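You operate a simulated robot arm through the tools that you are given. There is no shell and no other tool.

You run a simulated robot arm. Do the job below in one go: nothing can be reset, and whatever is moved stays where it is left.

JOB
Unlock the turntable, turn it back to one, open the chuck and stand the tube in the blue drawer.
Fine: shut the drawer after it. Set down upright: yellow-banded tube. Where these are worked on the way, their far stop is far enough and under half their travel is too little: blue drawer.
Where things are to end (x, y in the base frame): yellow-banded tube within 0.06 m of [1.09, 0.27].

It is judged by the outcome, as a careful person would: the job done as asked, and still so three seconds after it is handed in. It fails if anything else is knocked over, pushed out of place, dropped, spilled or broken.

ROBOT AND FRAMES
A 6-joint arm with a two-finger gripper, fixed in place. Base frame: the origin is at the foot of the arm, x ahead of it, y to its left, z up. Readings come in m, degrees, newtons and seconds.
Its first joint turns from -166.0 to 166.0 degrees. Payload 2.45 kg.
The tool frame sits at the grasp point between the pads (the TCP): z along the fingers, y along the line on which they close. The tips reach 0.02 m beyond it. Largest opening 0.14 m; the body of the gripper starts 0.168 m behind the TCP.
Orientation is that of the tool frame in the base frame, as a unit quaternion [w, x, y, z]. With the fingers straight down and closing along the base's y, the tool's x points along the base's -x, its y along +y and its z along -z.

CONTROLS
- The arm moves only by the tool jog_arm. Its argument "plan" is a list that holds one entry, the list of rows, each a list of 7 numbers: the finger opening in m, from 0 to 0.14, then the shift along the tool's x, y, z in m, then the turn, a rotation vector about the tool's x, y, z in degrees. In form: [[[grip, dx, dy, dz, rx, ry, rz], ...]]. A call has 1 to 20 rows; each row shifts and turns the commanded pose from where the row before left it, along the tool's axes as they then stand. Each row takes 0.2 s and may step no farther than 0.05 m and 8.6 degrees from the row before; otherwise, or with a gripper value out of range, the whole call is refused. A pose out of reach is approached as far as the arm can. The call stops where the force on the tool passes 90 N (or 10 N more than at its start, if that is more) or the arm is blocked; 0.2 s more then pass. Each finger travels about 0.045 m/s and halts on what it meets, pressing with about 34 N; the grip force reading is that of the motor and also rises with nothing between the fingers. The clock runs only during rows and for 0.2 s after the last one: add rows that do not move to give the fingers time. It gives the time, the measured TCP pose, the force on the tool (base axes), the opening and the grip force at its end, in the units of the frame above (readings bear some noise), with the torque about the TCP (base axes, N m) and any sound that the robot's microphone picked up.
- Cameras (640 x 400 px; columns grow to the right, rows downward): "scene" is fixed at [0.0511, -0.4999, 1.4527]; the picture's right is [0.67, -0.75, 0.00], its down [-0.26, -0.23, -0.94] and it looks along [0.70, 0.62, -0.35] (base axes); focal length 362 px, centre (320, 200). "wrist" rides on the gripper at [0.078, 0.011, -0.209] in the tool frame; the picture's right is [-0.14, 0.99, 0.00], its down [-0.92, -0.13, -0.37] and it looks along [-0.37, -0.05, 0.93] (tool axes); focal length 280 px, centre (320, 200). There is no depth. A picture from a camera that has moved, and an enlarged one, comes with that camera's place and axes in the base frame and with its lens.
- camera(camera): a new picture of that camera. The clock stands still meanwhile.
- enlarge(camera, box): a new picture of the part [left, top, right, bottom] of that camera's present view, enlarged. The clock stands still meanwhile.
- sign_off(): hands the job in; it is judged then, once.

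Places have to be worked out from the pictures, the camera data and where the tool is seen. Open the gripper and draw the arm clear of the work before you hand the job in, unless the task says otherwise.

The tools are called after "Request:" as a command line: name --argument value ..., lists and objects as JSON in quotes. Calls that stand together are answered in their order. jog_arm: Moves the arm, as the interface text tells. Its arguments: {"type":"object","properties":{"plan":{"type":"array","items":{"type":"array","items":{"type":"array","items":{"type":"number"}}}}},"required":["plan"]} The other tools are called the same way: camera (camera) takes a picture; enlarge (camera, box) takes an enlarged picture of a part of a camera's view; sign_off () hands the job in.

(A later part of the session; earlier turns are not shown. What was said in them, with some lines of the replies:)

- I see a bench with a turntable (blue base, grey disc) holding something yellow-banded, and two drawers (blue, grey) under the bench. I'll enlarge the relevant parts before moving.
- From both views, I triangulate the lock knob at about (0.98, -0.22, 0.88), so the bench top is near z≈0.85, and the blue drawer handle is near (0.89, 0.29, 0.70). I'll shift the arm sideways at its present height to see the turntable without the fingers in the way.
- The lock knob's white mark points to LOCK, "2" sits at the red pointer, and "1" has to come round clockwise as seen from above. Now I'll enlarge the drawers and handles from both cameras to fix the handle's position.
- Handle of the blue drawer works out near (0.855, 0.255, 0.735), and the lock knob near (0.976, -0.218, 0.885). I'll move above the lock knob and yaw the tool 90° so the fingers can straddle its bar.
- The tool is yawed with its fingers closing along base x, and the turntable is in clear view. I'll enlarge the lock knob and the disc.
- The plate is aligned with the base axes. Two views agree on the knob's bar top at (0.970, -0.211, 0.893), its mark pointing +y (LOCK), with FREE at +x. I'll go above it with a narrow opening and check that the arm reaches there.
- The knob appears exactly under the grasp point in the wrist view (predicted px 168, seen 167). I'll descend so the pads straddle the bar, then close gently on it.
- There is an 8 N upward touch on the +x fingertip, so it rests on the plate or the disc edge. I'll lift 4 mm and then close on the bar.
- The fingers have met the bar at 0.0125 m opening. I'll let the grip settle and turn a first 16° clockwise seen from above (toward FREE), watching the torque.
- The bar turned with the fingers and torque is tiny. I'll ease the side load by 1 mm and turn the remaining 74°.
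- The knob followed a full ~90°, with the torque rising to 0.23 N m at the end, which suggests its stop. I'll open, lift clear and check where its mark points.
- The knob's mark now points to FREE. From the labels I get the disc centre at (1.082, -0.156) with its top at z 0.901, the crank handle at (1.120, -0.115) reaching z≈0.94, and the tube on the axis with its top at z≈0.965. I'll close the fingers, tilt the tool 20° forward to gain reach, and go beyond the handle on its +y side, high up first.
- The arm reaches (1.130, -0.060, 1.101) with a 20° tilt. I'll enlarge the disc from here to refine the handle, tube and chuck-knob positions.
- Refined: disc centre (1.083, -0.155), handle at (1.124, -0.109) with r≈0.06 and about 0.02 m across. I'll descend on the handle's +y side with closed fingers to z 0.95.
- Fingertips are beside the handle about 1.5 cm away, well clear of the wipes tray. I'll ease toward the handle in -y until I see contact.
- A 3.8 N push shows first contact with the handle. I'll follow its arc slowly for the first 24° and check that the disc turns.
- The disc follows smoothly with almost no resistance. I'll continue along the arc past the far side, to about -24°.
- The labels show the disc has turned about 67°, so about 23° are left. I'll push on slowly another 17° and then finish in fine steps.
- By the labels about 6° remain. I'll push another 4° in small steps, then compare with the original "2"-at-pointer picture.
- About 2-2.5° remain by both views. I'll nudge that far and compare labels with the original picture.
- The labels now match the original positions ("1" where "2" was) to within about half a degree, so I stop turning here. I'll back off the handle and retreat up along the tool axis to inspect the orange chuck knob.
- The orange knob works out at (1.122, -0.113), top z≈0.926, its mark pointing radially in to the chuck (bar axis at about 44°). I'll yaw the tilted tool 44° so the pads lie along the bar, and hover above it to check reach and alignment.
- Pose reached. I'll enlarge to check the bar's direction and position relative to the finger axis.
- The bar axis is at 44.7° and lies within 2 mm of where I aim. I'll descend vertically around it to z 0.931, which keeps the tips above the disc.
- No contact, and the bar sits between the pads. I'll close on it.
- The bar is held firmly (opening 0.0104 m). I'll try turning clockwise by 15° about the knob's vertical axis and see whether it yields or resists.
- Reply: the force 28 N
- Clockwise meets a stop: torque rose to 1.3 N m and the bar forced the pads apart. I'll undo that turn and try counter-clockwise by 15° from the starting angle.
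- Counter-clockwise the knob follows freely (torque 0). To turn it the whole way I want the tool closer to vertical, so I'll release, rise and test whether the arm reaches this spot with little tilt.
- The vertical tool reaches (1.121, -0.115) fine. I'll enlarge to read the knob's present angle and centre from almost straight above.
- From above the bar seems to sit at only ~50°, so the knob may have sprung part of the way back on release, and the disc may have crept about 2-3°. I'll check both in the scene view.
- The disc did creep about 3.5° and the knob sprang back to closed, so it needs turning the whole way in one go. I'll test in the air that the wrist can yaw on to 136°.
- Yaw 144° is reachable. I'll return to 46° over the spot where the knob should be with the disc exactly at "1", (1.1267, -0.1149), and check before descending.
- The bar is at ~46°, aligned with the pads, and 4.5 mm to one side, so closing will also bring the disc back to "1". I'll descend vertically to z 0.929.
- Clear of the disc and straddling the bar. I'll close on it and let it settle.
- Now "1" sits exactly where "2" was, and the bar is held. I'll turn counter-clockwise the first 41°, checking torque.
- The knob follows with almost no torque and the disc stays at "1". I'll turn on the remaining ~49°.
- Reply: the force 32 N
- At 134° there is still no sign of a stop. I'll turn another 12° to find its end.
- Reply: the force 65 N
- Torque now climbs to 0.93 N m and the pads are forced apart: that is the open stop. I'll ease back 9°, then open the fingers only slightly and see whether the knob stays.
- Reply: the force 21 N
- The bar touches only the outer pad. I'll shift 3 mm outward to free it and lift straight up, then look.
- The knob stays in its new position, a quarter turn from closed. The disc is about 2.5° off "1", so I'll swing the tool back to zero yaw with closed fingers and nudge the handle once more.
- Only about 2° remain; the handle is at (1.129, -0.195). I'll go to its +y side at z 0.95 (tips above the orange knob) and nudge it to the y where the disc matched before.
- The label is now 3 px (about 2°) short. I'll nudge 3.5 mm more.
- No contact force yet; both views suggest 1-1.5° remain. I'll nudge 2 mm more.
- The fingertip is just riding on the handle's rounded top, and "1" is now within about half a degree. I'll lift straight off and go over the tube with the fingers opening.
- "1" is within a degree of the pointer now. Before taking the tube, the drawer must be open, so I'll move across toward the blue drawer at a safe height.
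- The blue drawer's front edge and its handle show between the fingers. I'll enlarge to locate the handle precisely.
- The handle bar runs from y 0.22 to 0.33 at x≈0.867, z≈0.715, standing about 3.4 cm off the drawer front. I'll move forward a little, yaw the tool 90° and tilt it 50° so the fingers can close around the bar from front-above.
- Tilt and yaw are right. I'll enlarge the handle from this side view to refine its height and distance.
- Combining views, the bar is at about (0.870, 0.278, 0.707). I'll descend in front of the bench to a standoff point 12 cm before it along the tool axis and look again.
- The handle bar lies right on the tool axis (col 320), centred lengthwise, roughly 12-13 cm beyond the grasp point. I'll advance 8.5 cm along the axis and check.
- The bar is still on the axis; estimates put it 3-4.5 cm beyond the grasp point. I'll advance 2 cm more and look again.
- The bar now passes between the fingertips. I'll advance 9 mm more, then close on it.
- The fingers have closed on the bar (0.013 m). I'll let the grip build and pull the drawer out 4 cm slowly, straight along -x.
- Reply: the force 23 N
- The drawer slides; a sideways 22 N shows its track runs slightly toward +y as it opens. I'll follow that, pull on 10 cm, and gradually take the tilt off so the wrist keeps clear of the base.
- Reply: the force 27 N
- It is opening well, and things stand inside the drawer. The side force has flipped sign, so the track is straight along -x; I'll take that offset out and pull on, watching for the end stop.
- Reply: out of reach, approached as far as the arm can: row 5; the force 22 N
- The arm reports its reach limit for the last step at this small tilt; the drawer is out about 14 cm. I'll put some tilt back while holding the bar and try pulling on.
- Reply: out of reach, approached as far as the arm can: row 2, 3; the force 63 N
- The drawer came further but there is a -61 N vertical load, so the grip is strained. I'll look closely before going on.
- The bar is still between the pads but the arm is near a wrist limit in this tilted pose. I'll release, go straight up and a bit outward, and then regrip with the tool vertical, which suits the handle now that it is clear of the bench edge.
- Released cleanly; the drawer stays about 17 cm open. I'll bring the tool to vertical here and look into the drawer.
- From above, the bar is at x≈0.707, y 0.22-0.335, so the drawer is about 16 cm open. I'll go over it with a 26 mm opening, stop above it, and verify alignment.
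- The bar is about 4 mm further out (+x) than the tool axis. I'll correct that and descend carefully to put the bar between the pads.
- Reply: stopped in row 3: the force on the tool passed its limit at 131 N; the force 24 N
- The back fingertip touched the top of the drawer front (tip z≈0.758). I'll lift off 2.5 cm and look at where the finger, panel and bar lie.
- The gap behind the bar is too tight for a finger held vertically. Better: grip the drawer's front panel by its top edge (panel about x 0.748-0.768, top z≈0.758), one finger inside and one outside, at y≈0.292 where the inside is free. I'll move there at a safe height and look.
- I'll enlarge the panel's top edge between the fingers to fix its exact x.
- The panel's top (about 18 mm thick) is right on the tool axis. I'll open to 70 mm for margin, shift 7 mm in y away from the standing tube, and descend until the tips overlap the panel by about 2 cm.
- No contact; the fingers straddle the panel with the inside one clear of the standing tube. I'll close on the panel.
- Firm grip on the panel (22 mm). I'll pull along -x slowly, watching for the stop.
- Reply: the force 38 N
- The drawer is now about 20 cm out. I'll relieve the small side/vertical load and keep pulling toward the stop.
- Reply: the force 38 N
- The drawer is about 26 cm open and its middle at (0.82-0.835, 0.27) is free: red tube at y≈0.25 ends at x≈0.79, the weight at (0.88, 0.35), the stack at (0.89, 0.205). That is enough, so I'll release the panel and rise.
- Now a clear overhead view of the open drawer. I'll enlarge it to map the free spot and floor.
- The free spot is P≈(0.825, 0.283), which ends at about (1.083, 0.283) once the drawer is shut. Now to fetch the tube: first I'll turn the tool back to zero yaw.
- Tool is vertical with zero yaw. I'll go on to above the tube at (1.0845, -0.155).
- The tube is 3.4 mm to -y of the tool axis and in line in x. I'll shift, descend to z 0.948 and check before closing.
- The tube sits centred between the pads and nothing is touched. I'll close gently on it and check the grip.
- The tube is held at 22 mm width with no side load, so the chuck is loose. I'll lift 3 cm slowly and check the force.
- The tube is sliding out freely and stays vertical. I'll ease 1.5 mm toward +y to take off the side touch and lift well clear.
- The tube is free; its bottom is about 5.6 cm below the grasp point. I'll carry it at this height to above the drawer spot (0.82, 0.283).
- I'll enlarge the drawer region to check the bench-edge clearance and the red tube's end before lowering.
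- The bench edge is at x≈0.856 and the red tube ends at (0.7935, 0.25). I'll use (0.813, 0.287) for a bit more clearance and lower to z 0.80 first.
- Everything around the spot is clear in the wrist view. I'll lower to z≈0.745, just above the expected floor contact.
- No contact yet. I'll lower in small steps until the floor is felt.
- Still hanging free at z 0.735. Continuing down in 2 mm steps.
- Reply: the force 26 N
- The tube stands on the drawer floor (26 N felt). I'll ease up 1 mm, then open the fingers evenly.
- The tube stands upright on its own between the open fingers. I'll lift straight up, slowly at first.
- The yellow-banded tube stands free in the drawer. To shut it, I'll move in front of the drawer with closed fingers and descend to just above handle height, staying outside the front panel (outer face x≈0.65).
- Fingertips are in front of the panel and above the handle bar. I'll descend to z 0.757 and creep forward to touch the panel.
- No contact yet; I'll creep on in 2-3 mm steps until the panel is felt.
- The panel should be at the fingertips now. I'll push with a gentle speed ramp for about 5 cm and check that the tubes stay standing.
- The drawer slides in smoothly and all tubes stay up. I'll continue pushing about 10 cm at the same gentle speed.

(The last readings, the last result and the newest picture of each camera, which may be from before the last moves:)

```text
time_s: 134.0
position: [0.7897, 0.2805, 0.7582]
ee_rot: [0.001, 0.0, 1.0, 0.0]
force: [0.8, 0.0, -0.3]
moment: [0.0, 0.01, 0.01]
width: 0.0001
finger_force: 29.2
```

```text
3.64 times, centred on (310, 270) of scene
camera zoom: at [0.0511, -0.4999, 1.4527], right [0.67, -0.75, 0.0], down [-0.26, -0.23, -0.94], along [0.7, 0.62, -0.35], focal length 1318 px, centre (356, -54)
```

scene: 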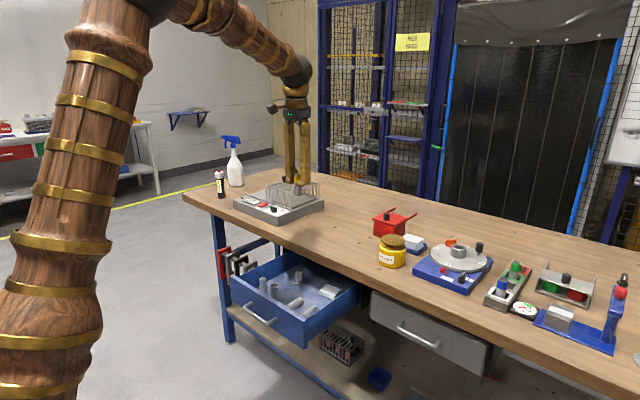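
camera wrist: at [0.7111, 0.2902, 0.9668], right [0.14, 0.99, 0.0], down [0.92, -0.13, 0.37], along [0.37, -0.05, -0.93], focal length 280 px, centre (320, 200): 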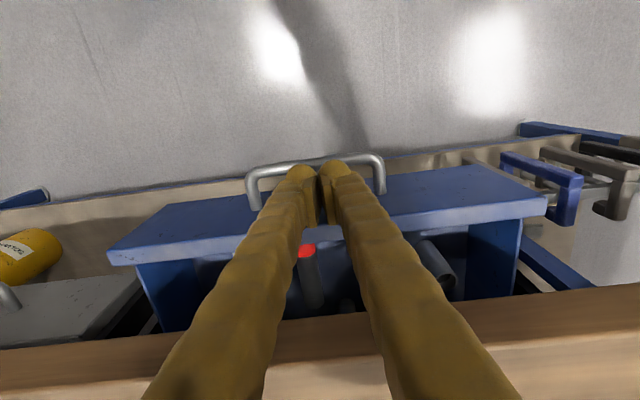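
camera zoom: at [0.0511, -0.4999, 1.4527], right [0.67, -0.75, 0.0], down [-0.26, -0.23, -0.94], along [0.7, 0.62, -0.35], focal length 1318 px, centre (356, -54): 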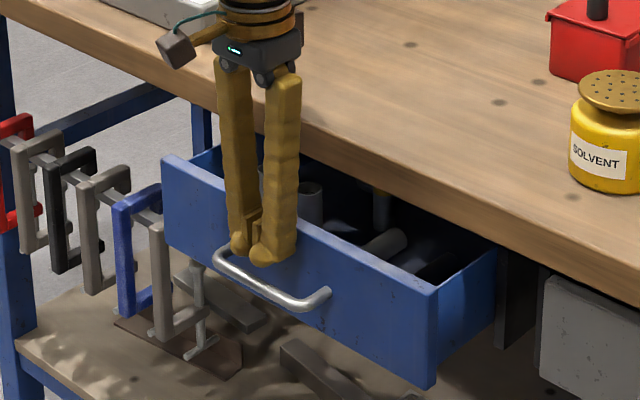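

Still upright. I'll push 2 cm more with the vertical tool (fingers stay 2.5 cm off the bench edge), then back off to re-approach tilted.

Request:
jog_arm --plan '[[[0.0, -0.002, 0, 0, 0, 0, 0], [0.0, -0.004, 0, 0, 0, 0, 0], [0.0, -0.005, 0, 0, 0, 0, 0], [0.0, -0.005, 0, 0, 0, 0, 0], [0.0, -0.003, 0, 0, 0, 0, 0], [0.0, -0.001, 0, 0, 0, 0, 0], [0.0, 0, 0, 0, 0, 0, 0], [0.0, 0.01, 0, 0, 0, 0, 0], [0.0, 0.03, 0, 0, 0, 0, 0], [0.0, 0.03, 0, -0.02, 0, 0, 0], [0.0, 0.03, 0, -0.04, 0, 0, 0], [0.0, 0, 0, -0.05, 0, 0, 0], [0.0, 0, 0, 0, 0, 0, 0]]]'

Request:
camera --camera "wrist"

Request:
enlarge --camera "scene" --box '[230, 215, 390, 325]'

```text
time_s: 136.8
position: [0.7098, 0.2803, 0.8668]
ee_rot: [0.0, 0.0, 1.0, 0.0]
force: [0.3, 0.3, -0.2]
moment: [-0.02, -0.01, 0.01]
width: 0.0
finger_force: 29.6
```

```text
taken
camera wrist: at [0.6303, 0.2896, 1.0751], right [0.14, 0.99, 0.0], down [0.92, -0.13, 0.37], along [0.37, -0.05, -0.93], focal length 280 px, centre (320, 200)
```

wrist: 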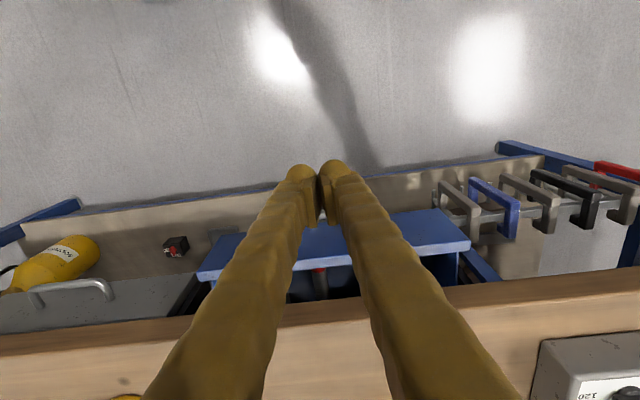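

```text
3.64 times, centred on (310, 270) of scene
camera zoom: at [0.0511, -0.4999, 1.4527], right [0.67, -0.75, 0.0], down [-0.26, -0.23, -0.94], along [0.7, 0.62, -0.35], focal length 1318 px, centre (356, -54)
```

zoom: 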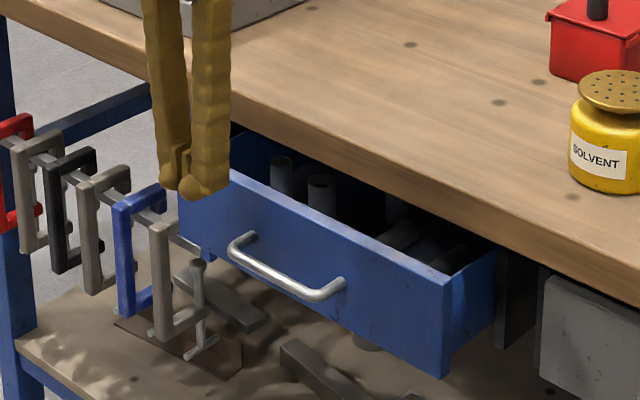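

The drawer is about 7.5 cm from shut and the tubes still stand. I'll rise, tilt the tool 50° forward where that worked before, and come back down to push the rest of the way.

Request:
jog_arm --plan '[[[0.0, -0.01, 0, -0.045, 0, 0, 0], [0.0, -0.01, 0, -0.045, 0, 0, 0], [0.0, -0.01, 0, -0.045, 0, 0, 0], [0.0, -0.01, 0, -0.045, 0, 0, 0], [0.0, 0, 0, 0, 0, -8.4, 0], [0.0, 0, 0, 0, 0, -8.4, 0], [0.0, 0, 0, 0, 0, -8.4, 0], [0.0, 0, 0, 0, 0, -8.3, 0], [0.0, 0, 0, 0, 0, -8.3, 0], [0.0, 0, 0, 0, 0, -8.2, 0], [0.0, 0, 0, 0, 0, 0, 0]]]'

Request:
camera --camera "wrist"

Request:
camera --camera "scene"

```text
time_s: 139.2
position: [0.7507, 0.2804, 1.0466]
ee_rot: [0.424, -0.001, 0.906, 0.001]
force: [-0.5, -0.2, 0.8]
moment: [0.02, 0.04, 0.01]
width: 0.0
finger_force: 29.7
```

```text
taken
camera wrist: at [0.539, 0.2907, 1.121], right [0.09, 0.99, 0.1], down [0.31, -0.13, 0.94], along [0.95, -0.05, -0.32], focal length 280 px, centre (320, 200)
```

wrist: 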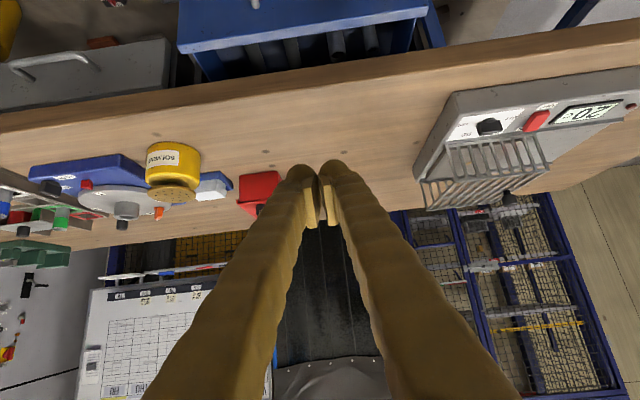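

```text
taken
```

scene: 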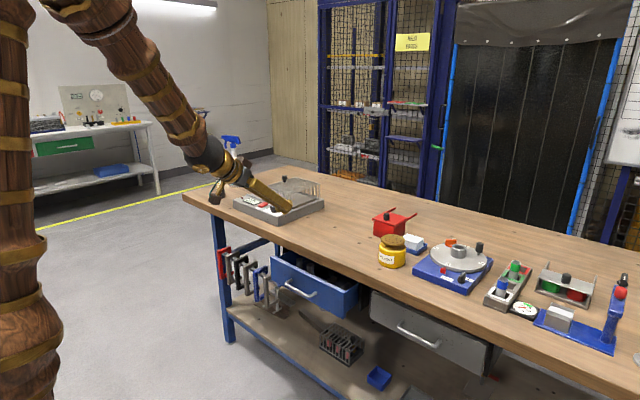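

Tilted pose reached. Best is to push on the handle bar itself (now at x≈0.79, z≈0.709) with the closed fingertips, which keeps well below the bench. I'll descend in front of it.

Request:
jog_arm --plan '[[[0.0, 0.0314, 0, 0.0249, 0, 0, 0], [0.0, 0.0314, 0, 0.0249, 0, 0, 0], [0.0, 0.0314, 0, 0.0249, 0, 0, 0], [0.0, 0.0314, 0, 0.0249, 0, 0, 0], [0.0, 0.0314, 0, 0.0249, 0, 0, 0], [0.0, 0.0314, 0, 0.0249, 0, 0, 0], [0.0, 0.0314, 0, 0.0249, 0, 0, 0], [0.0, 0.0314, 0, 0.0249, 0, 0, 0], [0.0, 0, 0, 0, 0, 0, 0]]]'

Request:
camera --camera "wrist"

Request:
enlarge --camera "scene" --box '[200, 215, 380, 325]'

```text
time_s: 141.2
position: [0.7465, 0.2869, 0.7355]
ee_rot: [0.42, -0.001, 0.908, -0.01]
force: [0.5, 0.3, 0.2]
moment: [0.0, 0.02, 0.0]
width: 0.0
finger_force: 29.5
out of reach, approached as far as the arm can: row 8
```

```text
taken
camera wrist: at [0.5367, 0.2997, 0.811], right [0.09, 0.99, 0.09], down [0.32, -0.11, 0.94], along [0.94, -0.06, -0.32], focal length 280 px, centre (320, 200)
```

wrist: 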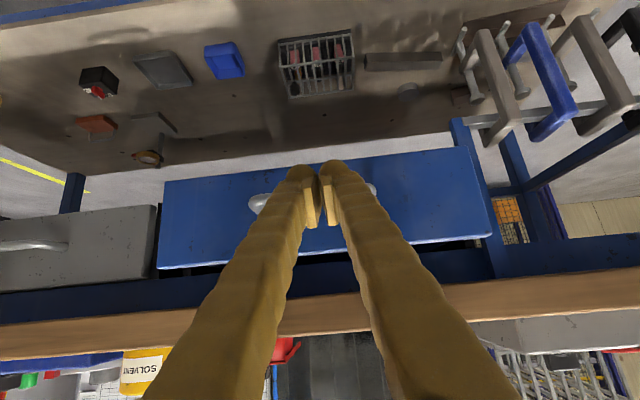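

```text
3.56 times, centred on (290, 270) of scene
camera zoom: at [0.0511, -0.4999, 1.4527], right [0.67, -0.75, 0.0], down [-0.26, -0.23, -0.94], along [0.7, 0.62, -0.35], focal length 1288 px, centre (427, -49)
```

zoom: 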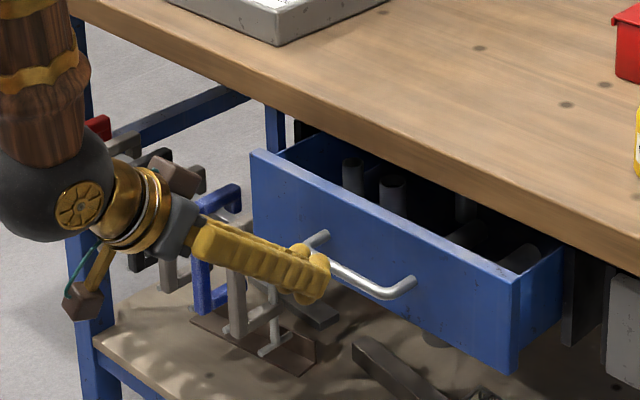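

The arm stopped just short of the last step, at z 0.7355, still usable. I'll move forward and slightly down toward the bar, slowly.

Request:
jog_arm --plan '[[[0.0, -0.0021, -0.0015, 0.0048, 0, 0, 0], [0.0, -0.0021, -0.0015, 0.0048, 0, 0, 0], [0.0, -0.0021, -0.0015, 0.0048, 0, 0, 0], [0.0, -0.0021, -0.001, 0.0048, 0, 0, 0], [0.0, -0.0021, 0, 0.0048, 0, 0, 0], [0.0, 0, 0, 0, 0, 0, 0]]]'

Request:
enlarge --camera "scene" --box '[250, 235, 370, 315]'

Request:
enlarge --camera "wrist" --box '[220, 120, 420, 270]'

```text
time_s: 142.6
position: [0.7746, 0.2843, 0.7346]
ee_rot: [0.421, -0.002, 0.907, -0.003]
force: [-0.1, -1.5, -0.5]
moment: [-0.03, -0.01, -0.06]
width: 0.0003
finger_force: 29.2
out of reach, approached as far as the arm can: row 1
```

```text
5.00 times, centred on (310, 275) of scene
camera zoom: at [0.0511, -0.4999, 1.4527], right [0.67, -0.75, 0.0], down [-0.26, -0.23, -0.94], along [0.7, 0.62, -0.35], focal length 1812 px, centre (370, -175)
```

zoom: 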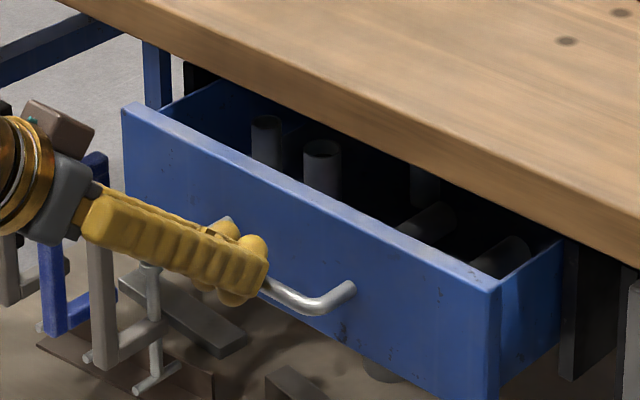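

```text
2.67 times, centred on (320, 195) of wrist
camera zoom: at [0.5649, 0.2951, 0.8098], right [0.09, 0.99, 0.1], down [0.31, -0.12, 0.94], along [0.95, -0.05, -0.32], focal length 748 px, centre (320, 213)
```

zoom: 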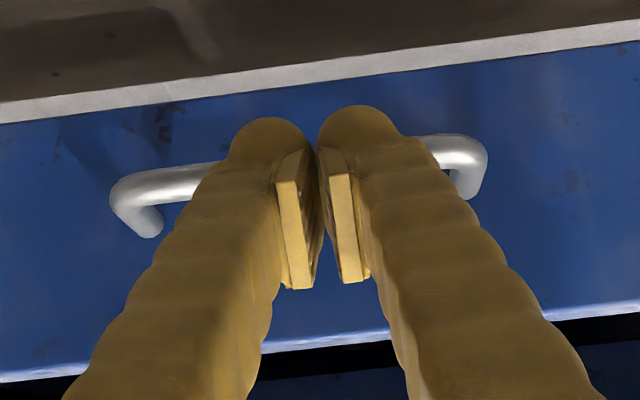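

The fingertips are right at the bar. I'll push the drawer in another 4 cm along +x with a gentle ramp.

Request:
jog_arm --plan '[[[0.0, -0.0012, 0, 0.0029, 0, 0, 0], [0.0, -0.0018, 0, 0.0037, 0, 0, 0], [0.0, -0.0024, 0, 0.0045, 0, 0, 0], [0.0, -0.0031, 0, 0.0052, 0, 0, 0], [0.0, -0.0039, 0, 0.0046, 0, 0, 0], [0.0, -0.0039, 0, 0.0046, 0, 0, 0], [0.0, -0.0039, 0, 0.0046, 0, 0, 0], [0.0, -0.0026, 0, 0.0031, 0, 0, 0], [0.0, -0.0013, 0, 0.0015, 0, 0, 0], [0.0, 0, 0, 0, 0, 0, 0]]]'

Request:
enlarge --camera "scene" --box '[250, 225, 390, 315]'

Request:
camera --camera "wrist"

```text
time_s: 144.8
position: [0.8175, 0.282, 0.7318]
ee_rot: [0.422, 0.0, 0.906, -0.001]
force: [-0.5, -0.5, 0.3]
moment: [0.04, -0.01, -0.03]
width: 0.0058
finger_force: 29.2
```

```text
4.44 times, centred on (320, 270) of scene
camera zoom: at [0.0511, -0.4999, 1.4527], right [0.67, -0.75, 0.0], down [-0.26, -0.23, -0.94], along [0.7, 0.62, -0.35], focal length 1610 px, centre (320, -111)
```

zoom: 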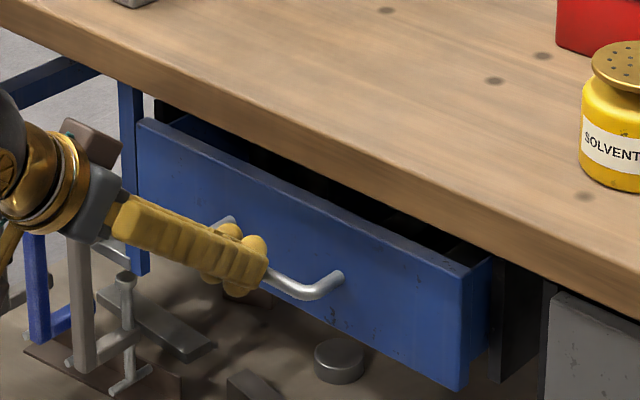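

```text
taken
camera wrist: at [0.6067, 0.2938, 0.8056], right [0.09, 0.99, 0.1], down [0.31, -0.13, 0.94], along [0.95, -0.05, -0.32], focal length 280 px, centre (320, 200)
```

wrist: 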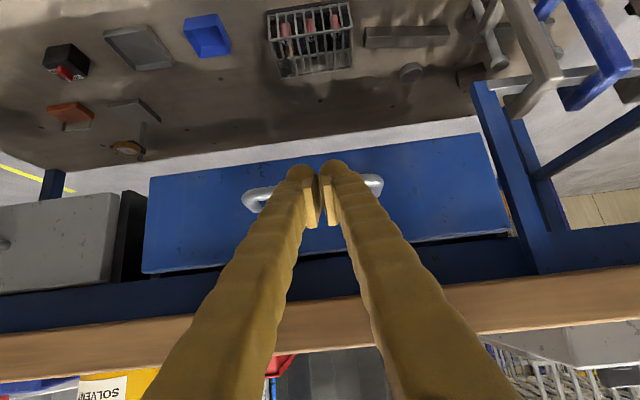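

The drawer is within about 3.5 cm of shut. I'll push on slowly and creep at the end to feel the stop.

Request:
jog_arm --plan '[[[0.0, -0.0013, 0, 0.0015, 0, 0, 0], [0.0, -0.0026, 0, 0.0031, 0, 0, 0], [0.0, -0.0032, 0, 0.0038, 0, 0, 0], [0.0, -0.0032, 0, 0.0038, 0, 0, 0], [0.0, -0.0026, 0, 0.0031, 0, 0, 0], [0.0, -0.0019, 0, 0.0023, 0, 0, 0], [0.0, -0.0013, 0, 0.0015, 0, 0, 0], [0.0, -0.0013, 0, 0.0015, 0, 0, 0], [0.0, 0, 0, 0, 0, 0, 0]]]'

Request:
enlarge --camera "scene" --box '[250, 225, 390, 315]'

```text
time_s: 146.7
position: [0.8409, 0.2823, 0.7315]
ee_rot: [0.421, 0.0, 0.907, 0.0]
force: [-23.5, -3.8, 24.4]
moment: [-0.01, -0.11, -0.12]
width: 0.006
finger_force: 29.2
stopped in row 9: the force on the tool passed its limit at 98 N (the readings are from after the stop); the commanded pose is now the measured one
```

```text
4.44 times, centred on (320, 270) of scene
camera zoom: at [0.0511, -0.4999, 1.4527], right [0.67, -0.75, 0.0], down [-0.26, -0.23, -0.94], along [0.7, 0.62, -0.35], focal length 1610 px, centre (320, -111)
```

zoom: 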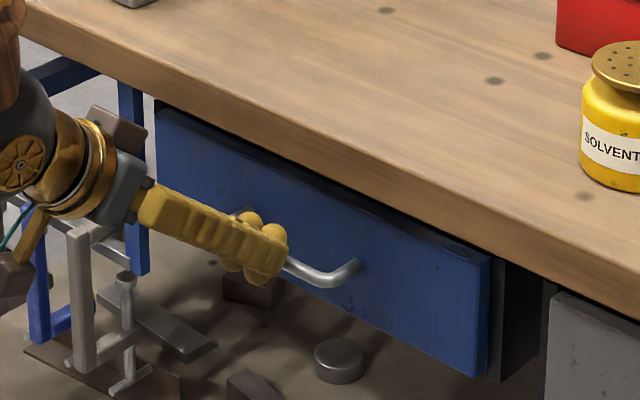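

The push met a firm stop and the panel corners coincide with the original closed picture, so the drawer is shut. I'll back off and rise clear in front of the bench.

Request:
jog_arm --plan '[[[0.0, 0.0064, 0, -0.0077, 0, 0, 0], [0.0, 0.0129, 0, -0.0153, 0, 0, 0], [0.0, 0.0116, 0, -0.0294, 0, 0, 0], [0.0, -0.0306, 0, -0.0257, 0, 0, 0], [0.0, -0.0306, 0, -0.0257, 0, 0, 0], [0.0, -0.0306, 0, -0.0257, 0, 0, 0], [0.0, -0.0306, 0, -0.0257, 0, 0, 0], [0.0, -0.0306, 0, -0.0257, 0, 0, 0], [0.0, -0.0306, 0, -0.0257, 0, 0, 0], [0.0, -0.0306, 0, -0.0257, 0, 0, 0], [0.0, -0.0306, 0, -0.0257, 0, 0, 0], [0.0, 0, 0, 0, 0, 0, 0]]]'

Request:
camera --camera "wrist"

Request:
camera --camera "scene"

Request:
enlarge --camera "scene" --box '[275, 240, 385, 320]'

```text
time_s: 149.3
position: [0.7807, 0.2813, 1.0622]
ee_rot: [0.421, -0.001, 0.907, 0.0]
force: [-0.6, 0.4, -0.2]
moment: [0.01, -0.01, -0.01]
width: 0.0
finger_force: 29.5
```

```text
taken
camera wrist: at [0.5701, 0.2924, 1.1368], right [0.09, 0.99, 0.1], down [0.31, -0.13, 0.94], along [0.95, -0.05, -0.32], focal length 280 px, centre (320, 200)
```

wrist: 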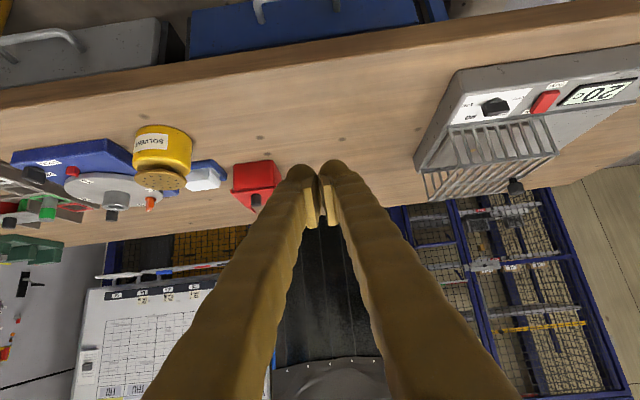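

```text
taken
```

scene: 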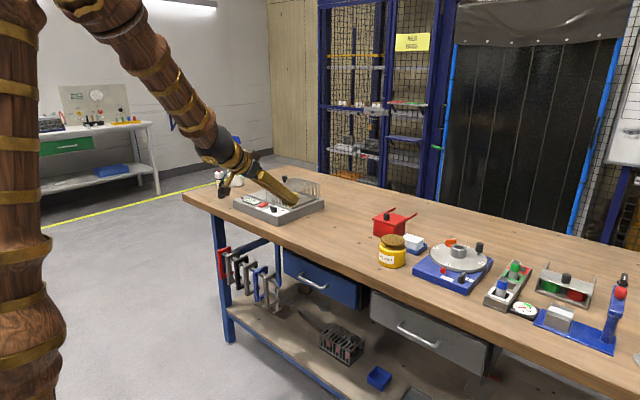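

```text
5.00 times, centred on (330, 280) of scene
camera zoom: at [0.0511, -0.4999, 1.4527], right [0.67, -0.75, 0.0], down [-0.26, -0.23, -0.94], along [0.7, 0.62, -0.35], focal length 1812 px, centre (270, -200)
```

zoom: 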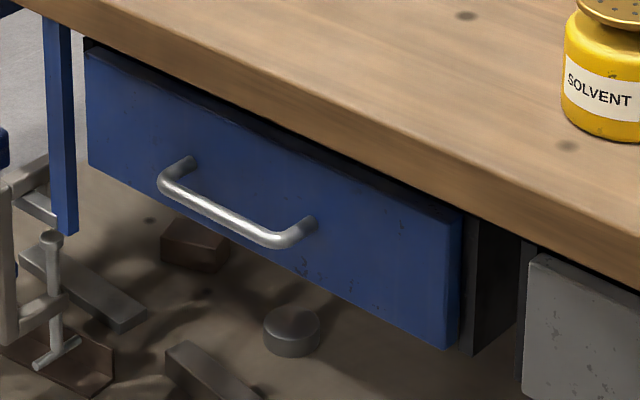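

The drawer looks exactly as at the start: fully shut. Next I'll check the turntable's final state in close-up.

Request:
enlarge --camera "scene" --box '[405, 225, 500, 295]'

Request:
enlarge --camera "scene" --box '[360, 195, 640, 370]'

```text
5.71 times, centred on (452, 260) of scene
camera zoom: at [0.0511, -0.4999, 1.4527], right [0.67, -0.75, 0.0], down [-0.26, -0.23, -0.94], along [0.7, 0.62, -0.35], focal length 2071 px, centre (-437, -143)
```

zoom: 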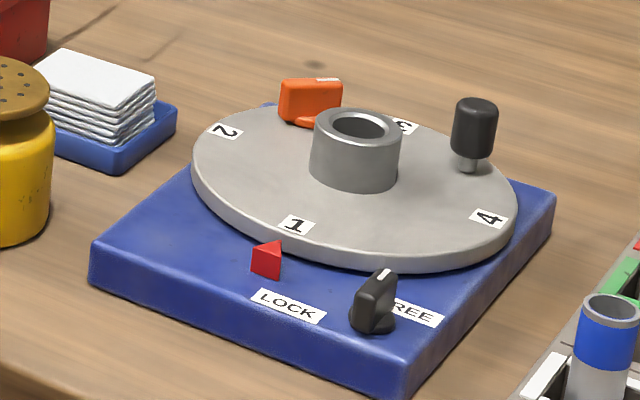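

```text
2.29 times, centred on (500, 282) of scene
camera zoom: at [0.0511, -0.4999, 1.4527], right [0.67, -0.75, 0.0], down [-0.26, -0.23, -0.94], along [0.7, 0.62, -0.35], focal length 828 px, centre (-91, 11)
```

zoom: 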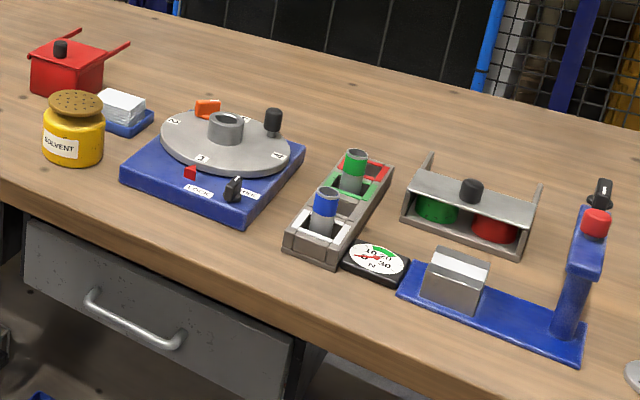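

Turntable: lock at FREE, "1" at the pointer, chuck knob open, everything else untouched. To be sure the tube still stands, I'll open the fingers wide and lower the camera to peek through the gap above the drawer front, staying clear of bench and handle.

Request:
jog_arm --plan '[[[0.14, 0, 0, 0, 0, 0, 0], [0.14, 0.0296, 0, 0.0283, 0, 0, 0], [0.14, 0.0296, 0, 0.0283, 0, 0, 0], [0.14, 0.0296, 0, 0.0283, 0, 0, 0], [0.14, 0.0296, 0, 0.0283, 0, 0, 0], [0.14, 0.0296, 0, 0.0283, 0, 0, 0], [0.14, 0.0296, 0, 0.0283, 0, 0, 0], [0.14, 0.0296, 0, 0.0283, 0, 0, 0], [0.14, 0, 0, 0, 0, 0, 0]]]'

Request:
camera --camera "wrist"

Request:
enlarge --camera "wrist" --box '[220, 150, 420, 290]'

```text
time_s: 151.3
position: [0.8002, 0.2814, 0.776]
ee_rot: [0.421, -0.001, 0.907, 0.0]
force: [1.2, -0.4, 0.0]
moment: [0.01, -0.01, 0.02]
width: 0.1401
finger_force: 0.1
```

```text
taken
camera wrist: at [0.5906, 0.2917, 0.8507], right [0.09, 0.99, 0.1], down [0.31, -0.13, 0.94], along [0.95, -0.05, -0.32], focal length 280 px, centre (320, 200)
```

wrist: 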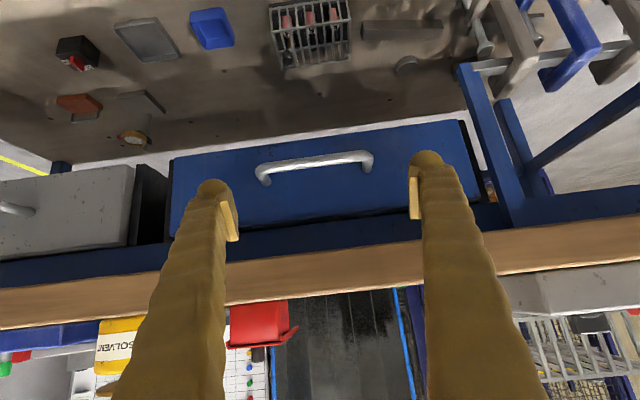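

```text
2.86 times, centred on (320, 220) of wrist
camera zoom: at [0.5906, 0.2917, 0.8507], right [0.09, 0.99, 0.1], down [0.31, -0.13, 0.94], along [0.95, -0.05, -0.32], focal length 801 px, centre (320, 143)
```

zoom: 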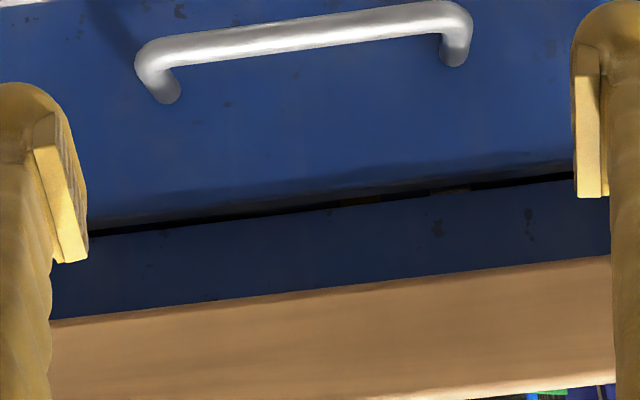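

An apron hides the inside, so only a thin slit shows, but the tube's top (z≈0.747) is below the panel top, and it was still upright after passing under the bench. I'll retreat up, take the tilt off and return to a clear pose near the start.

Request:
jog_arm --plan '[[[0.14, -0.0296, 0, -0.0283, 0, 0, 0], [0.14, -0.0296, 0, -0.0283, 0, 0, 0], [0.14, -0.0296, 0, -0.0283, 0, 0, 0], [0.14, -0.0296, 0, -0.0283, 0, 0, 0], [0.14, -0.0296, 0, -0.0283, 0, 0, 0], [0.14, -0.0296, 0, -0.0283, 0, 0, 0], [0.14, -0.0296, 0, -0.0283, 0, 0, 0], [0.14, -0.0306, 0, -0.0257, 0, 0, 0], [0.14, 0, 0, 0, 0, 8.4, 0], [0.14, 0, 0, 0, 0, 8.4, 0], [0.14, 0, 0, 0, 0, 8.4, 0], [0.14, 0, 0, 0, 0, 8.3, 0], [0.14, 0, 0, 0, 0, 8.3, 0], [0.14, 0, 0, 0, 0, 8.2, 0], [0.14, 0, -0.01, -0.045, 0, 0, 0], [0.14, 0, -0.01, -0.045, 0, 0, 0], [0.14, 0, -0.01, -0.045, 0, 0, 0], [0.14, 0, 0, 0, 0, 0, 0]]]'

Request:
camera --camera "scene"

Request:
camera --camera "wrist"

```text
time_s: 155.1
position: [0.7846, 0.2542, 1.2363]
ee_rot: [-0.002, -0.001, 1.0, -0.001]
force: [0.4, 0.4, 0.7]
moment: [0.02, 0.0, 0.0]
width: 0.14
finger_force: 0.2
```

```text
taken
```

scene: 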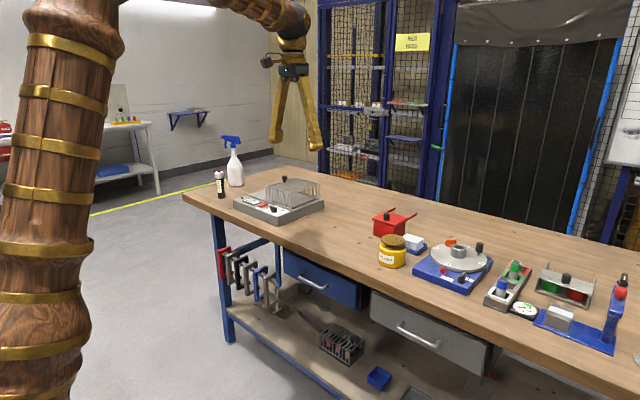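

```text
taken
camera wrist: at [0.7065, 0.2652, 1.445], right [0.14, 0.99, 0.0], down [0.92, -0.13, 0.36], along [0.36, -0.05, -0.93], focal length 280 px, centre (320, 200)
```

wrist: 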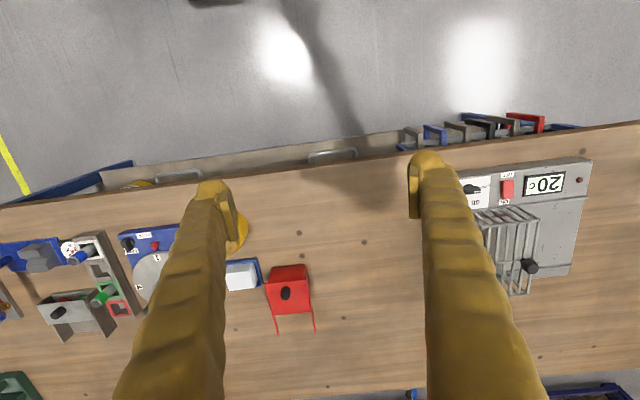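

The arm is clear with the gripper open. The lock is at FREE, "1" is at the pointer, the chuck is open, the tube was left standing in the blue drawer (expected final place about (1.075, 0.287)), and the drawer is shut. Nothing else looks disturbed, so I hand the job in.

Request:
sign_off

```text
The job is handed in.
```

The job is done and handed in, with one thing I couldn't check: whether the tube is still standing now that the drawer is shut. The bench apron hides the inside.

- **Turntable:** the lock is at FREE and "1" is at the red pointer, to within about a degree. While I turned the chuck knob the disc crept about 3°, so I nudged it back afterwards.
- **Chuck:** the orange knob is turned a quarter turn to its open stop, and the tube lifted out freely.
- **Tube:** I stood it upright in a clear spot in the blue drawer. It was still upright in the last view I had, about 8 cm before the drawer shut, and I pushed slowly from there.
- **Tube position:** I work out its resting place as about (1.075, 0.287), roughly 2 cm from the target. That comes from the drawer's travel; I couldn't measure it directly.
- **Drawer:** I opened it about 26 cm, then pushed it shut to its stop. It now matches the starting picture.

Two contacts were harder than intended:

- A fingertip pressed the top edge of the drawer front while I was opening it; that move stopped at 131 N.
- The closing push ended against the stop at 98 N.

I saw no damage, and nothing else in the pictures looks moved. The gripper is open and the arm is clear of the bench.
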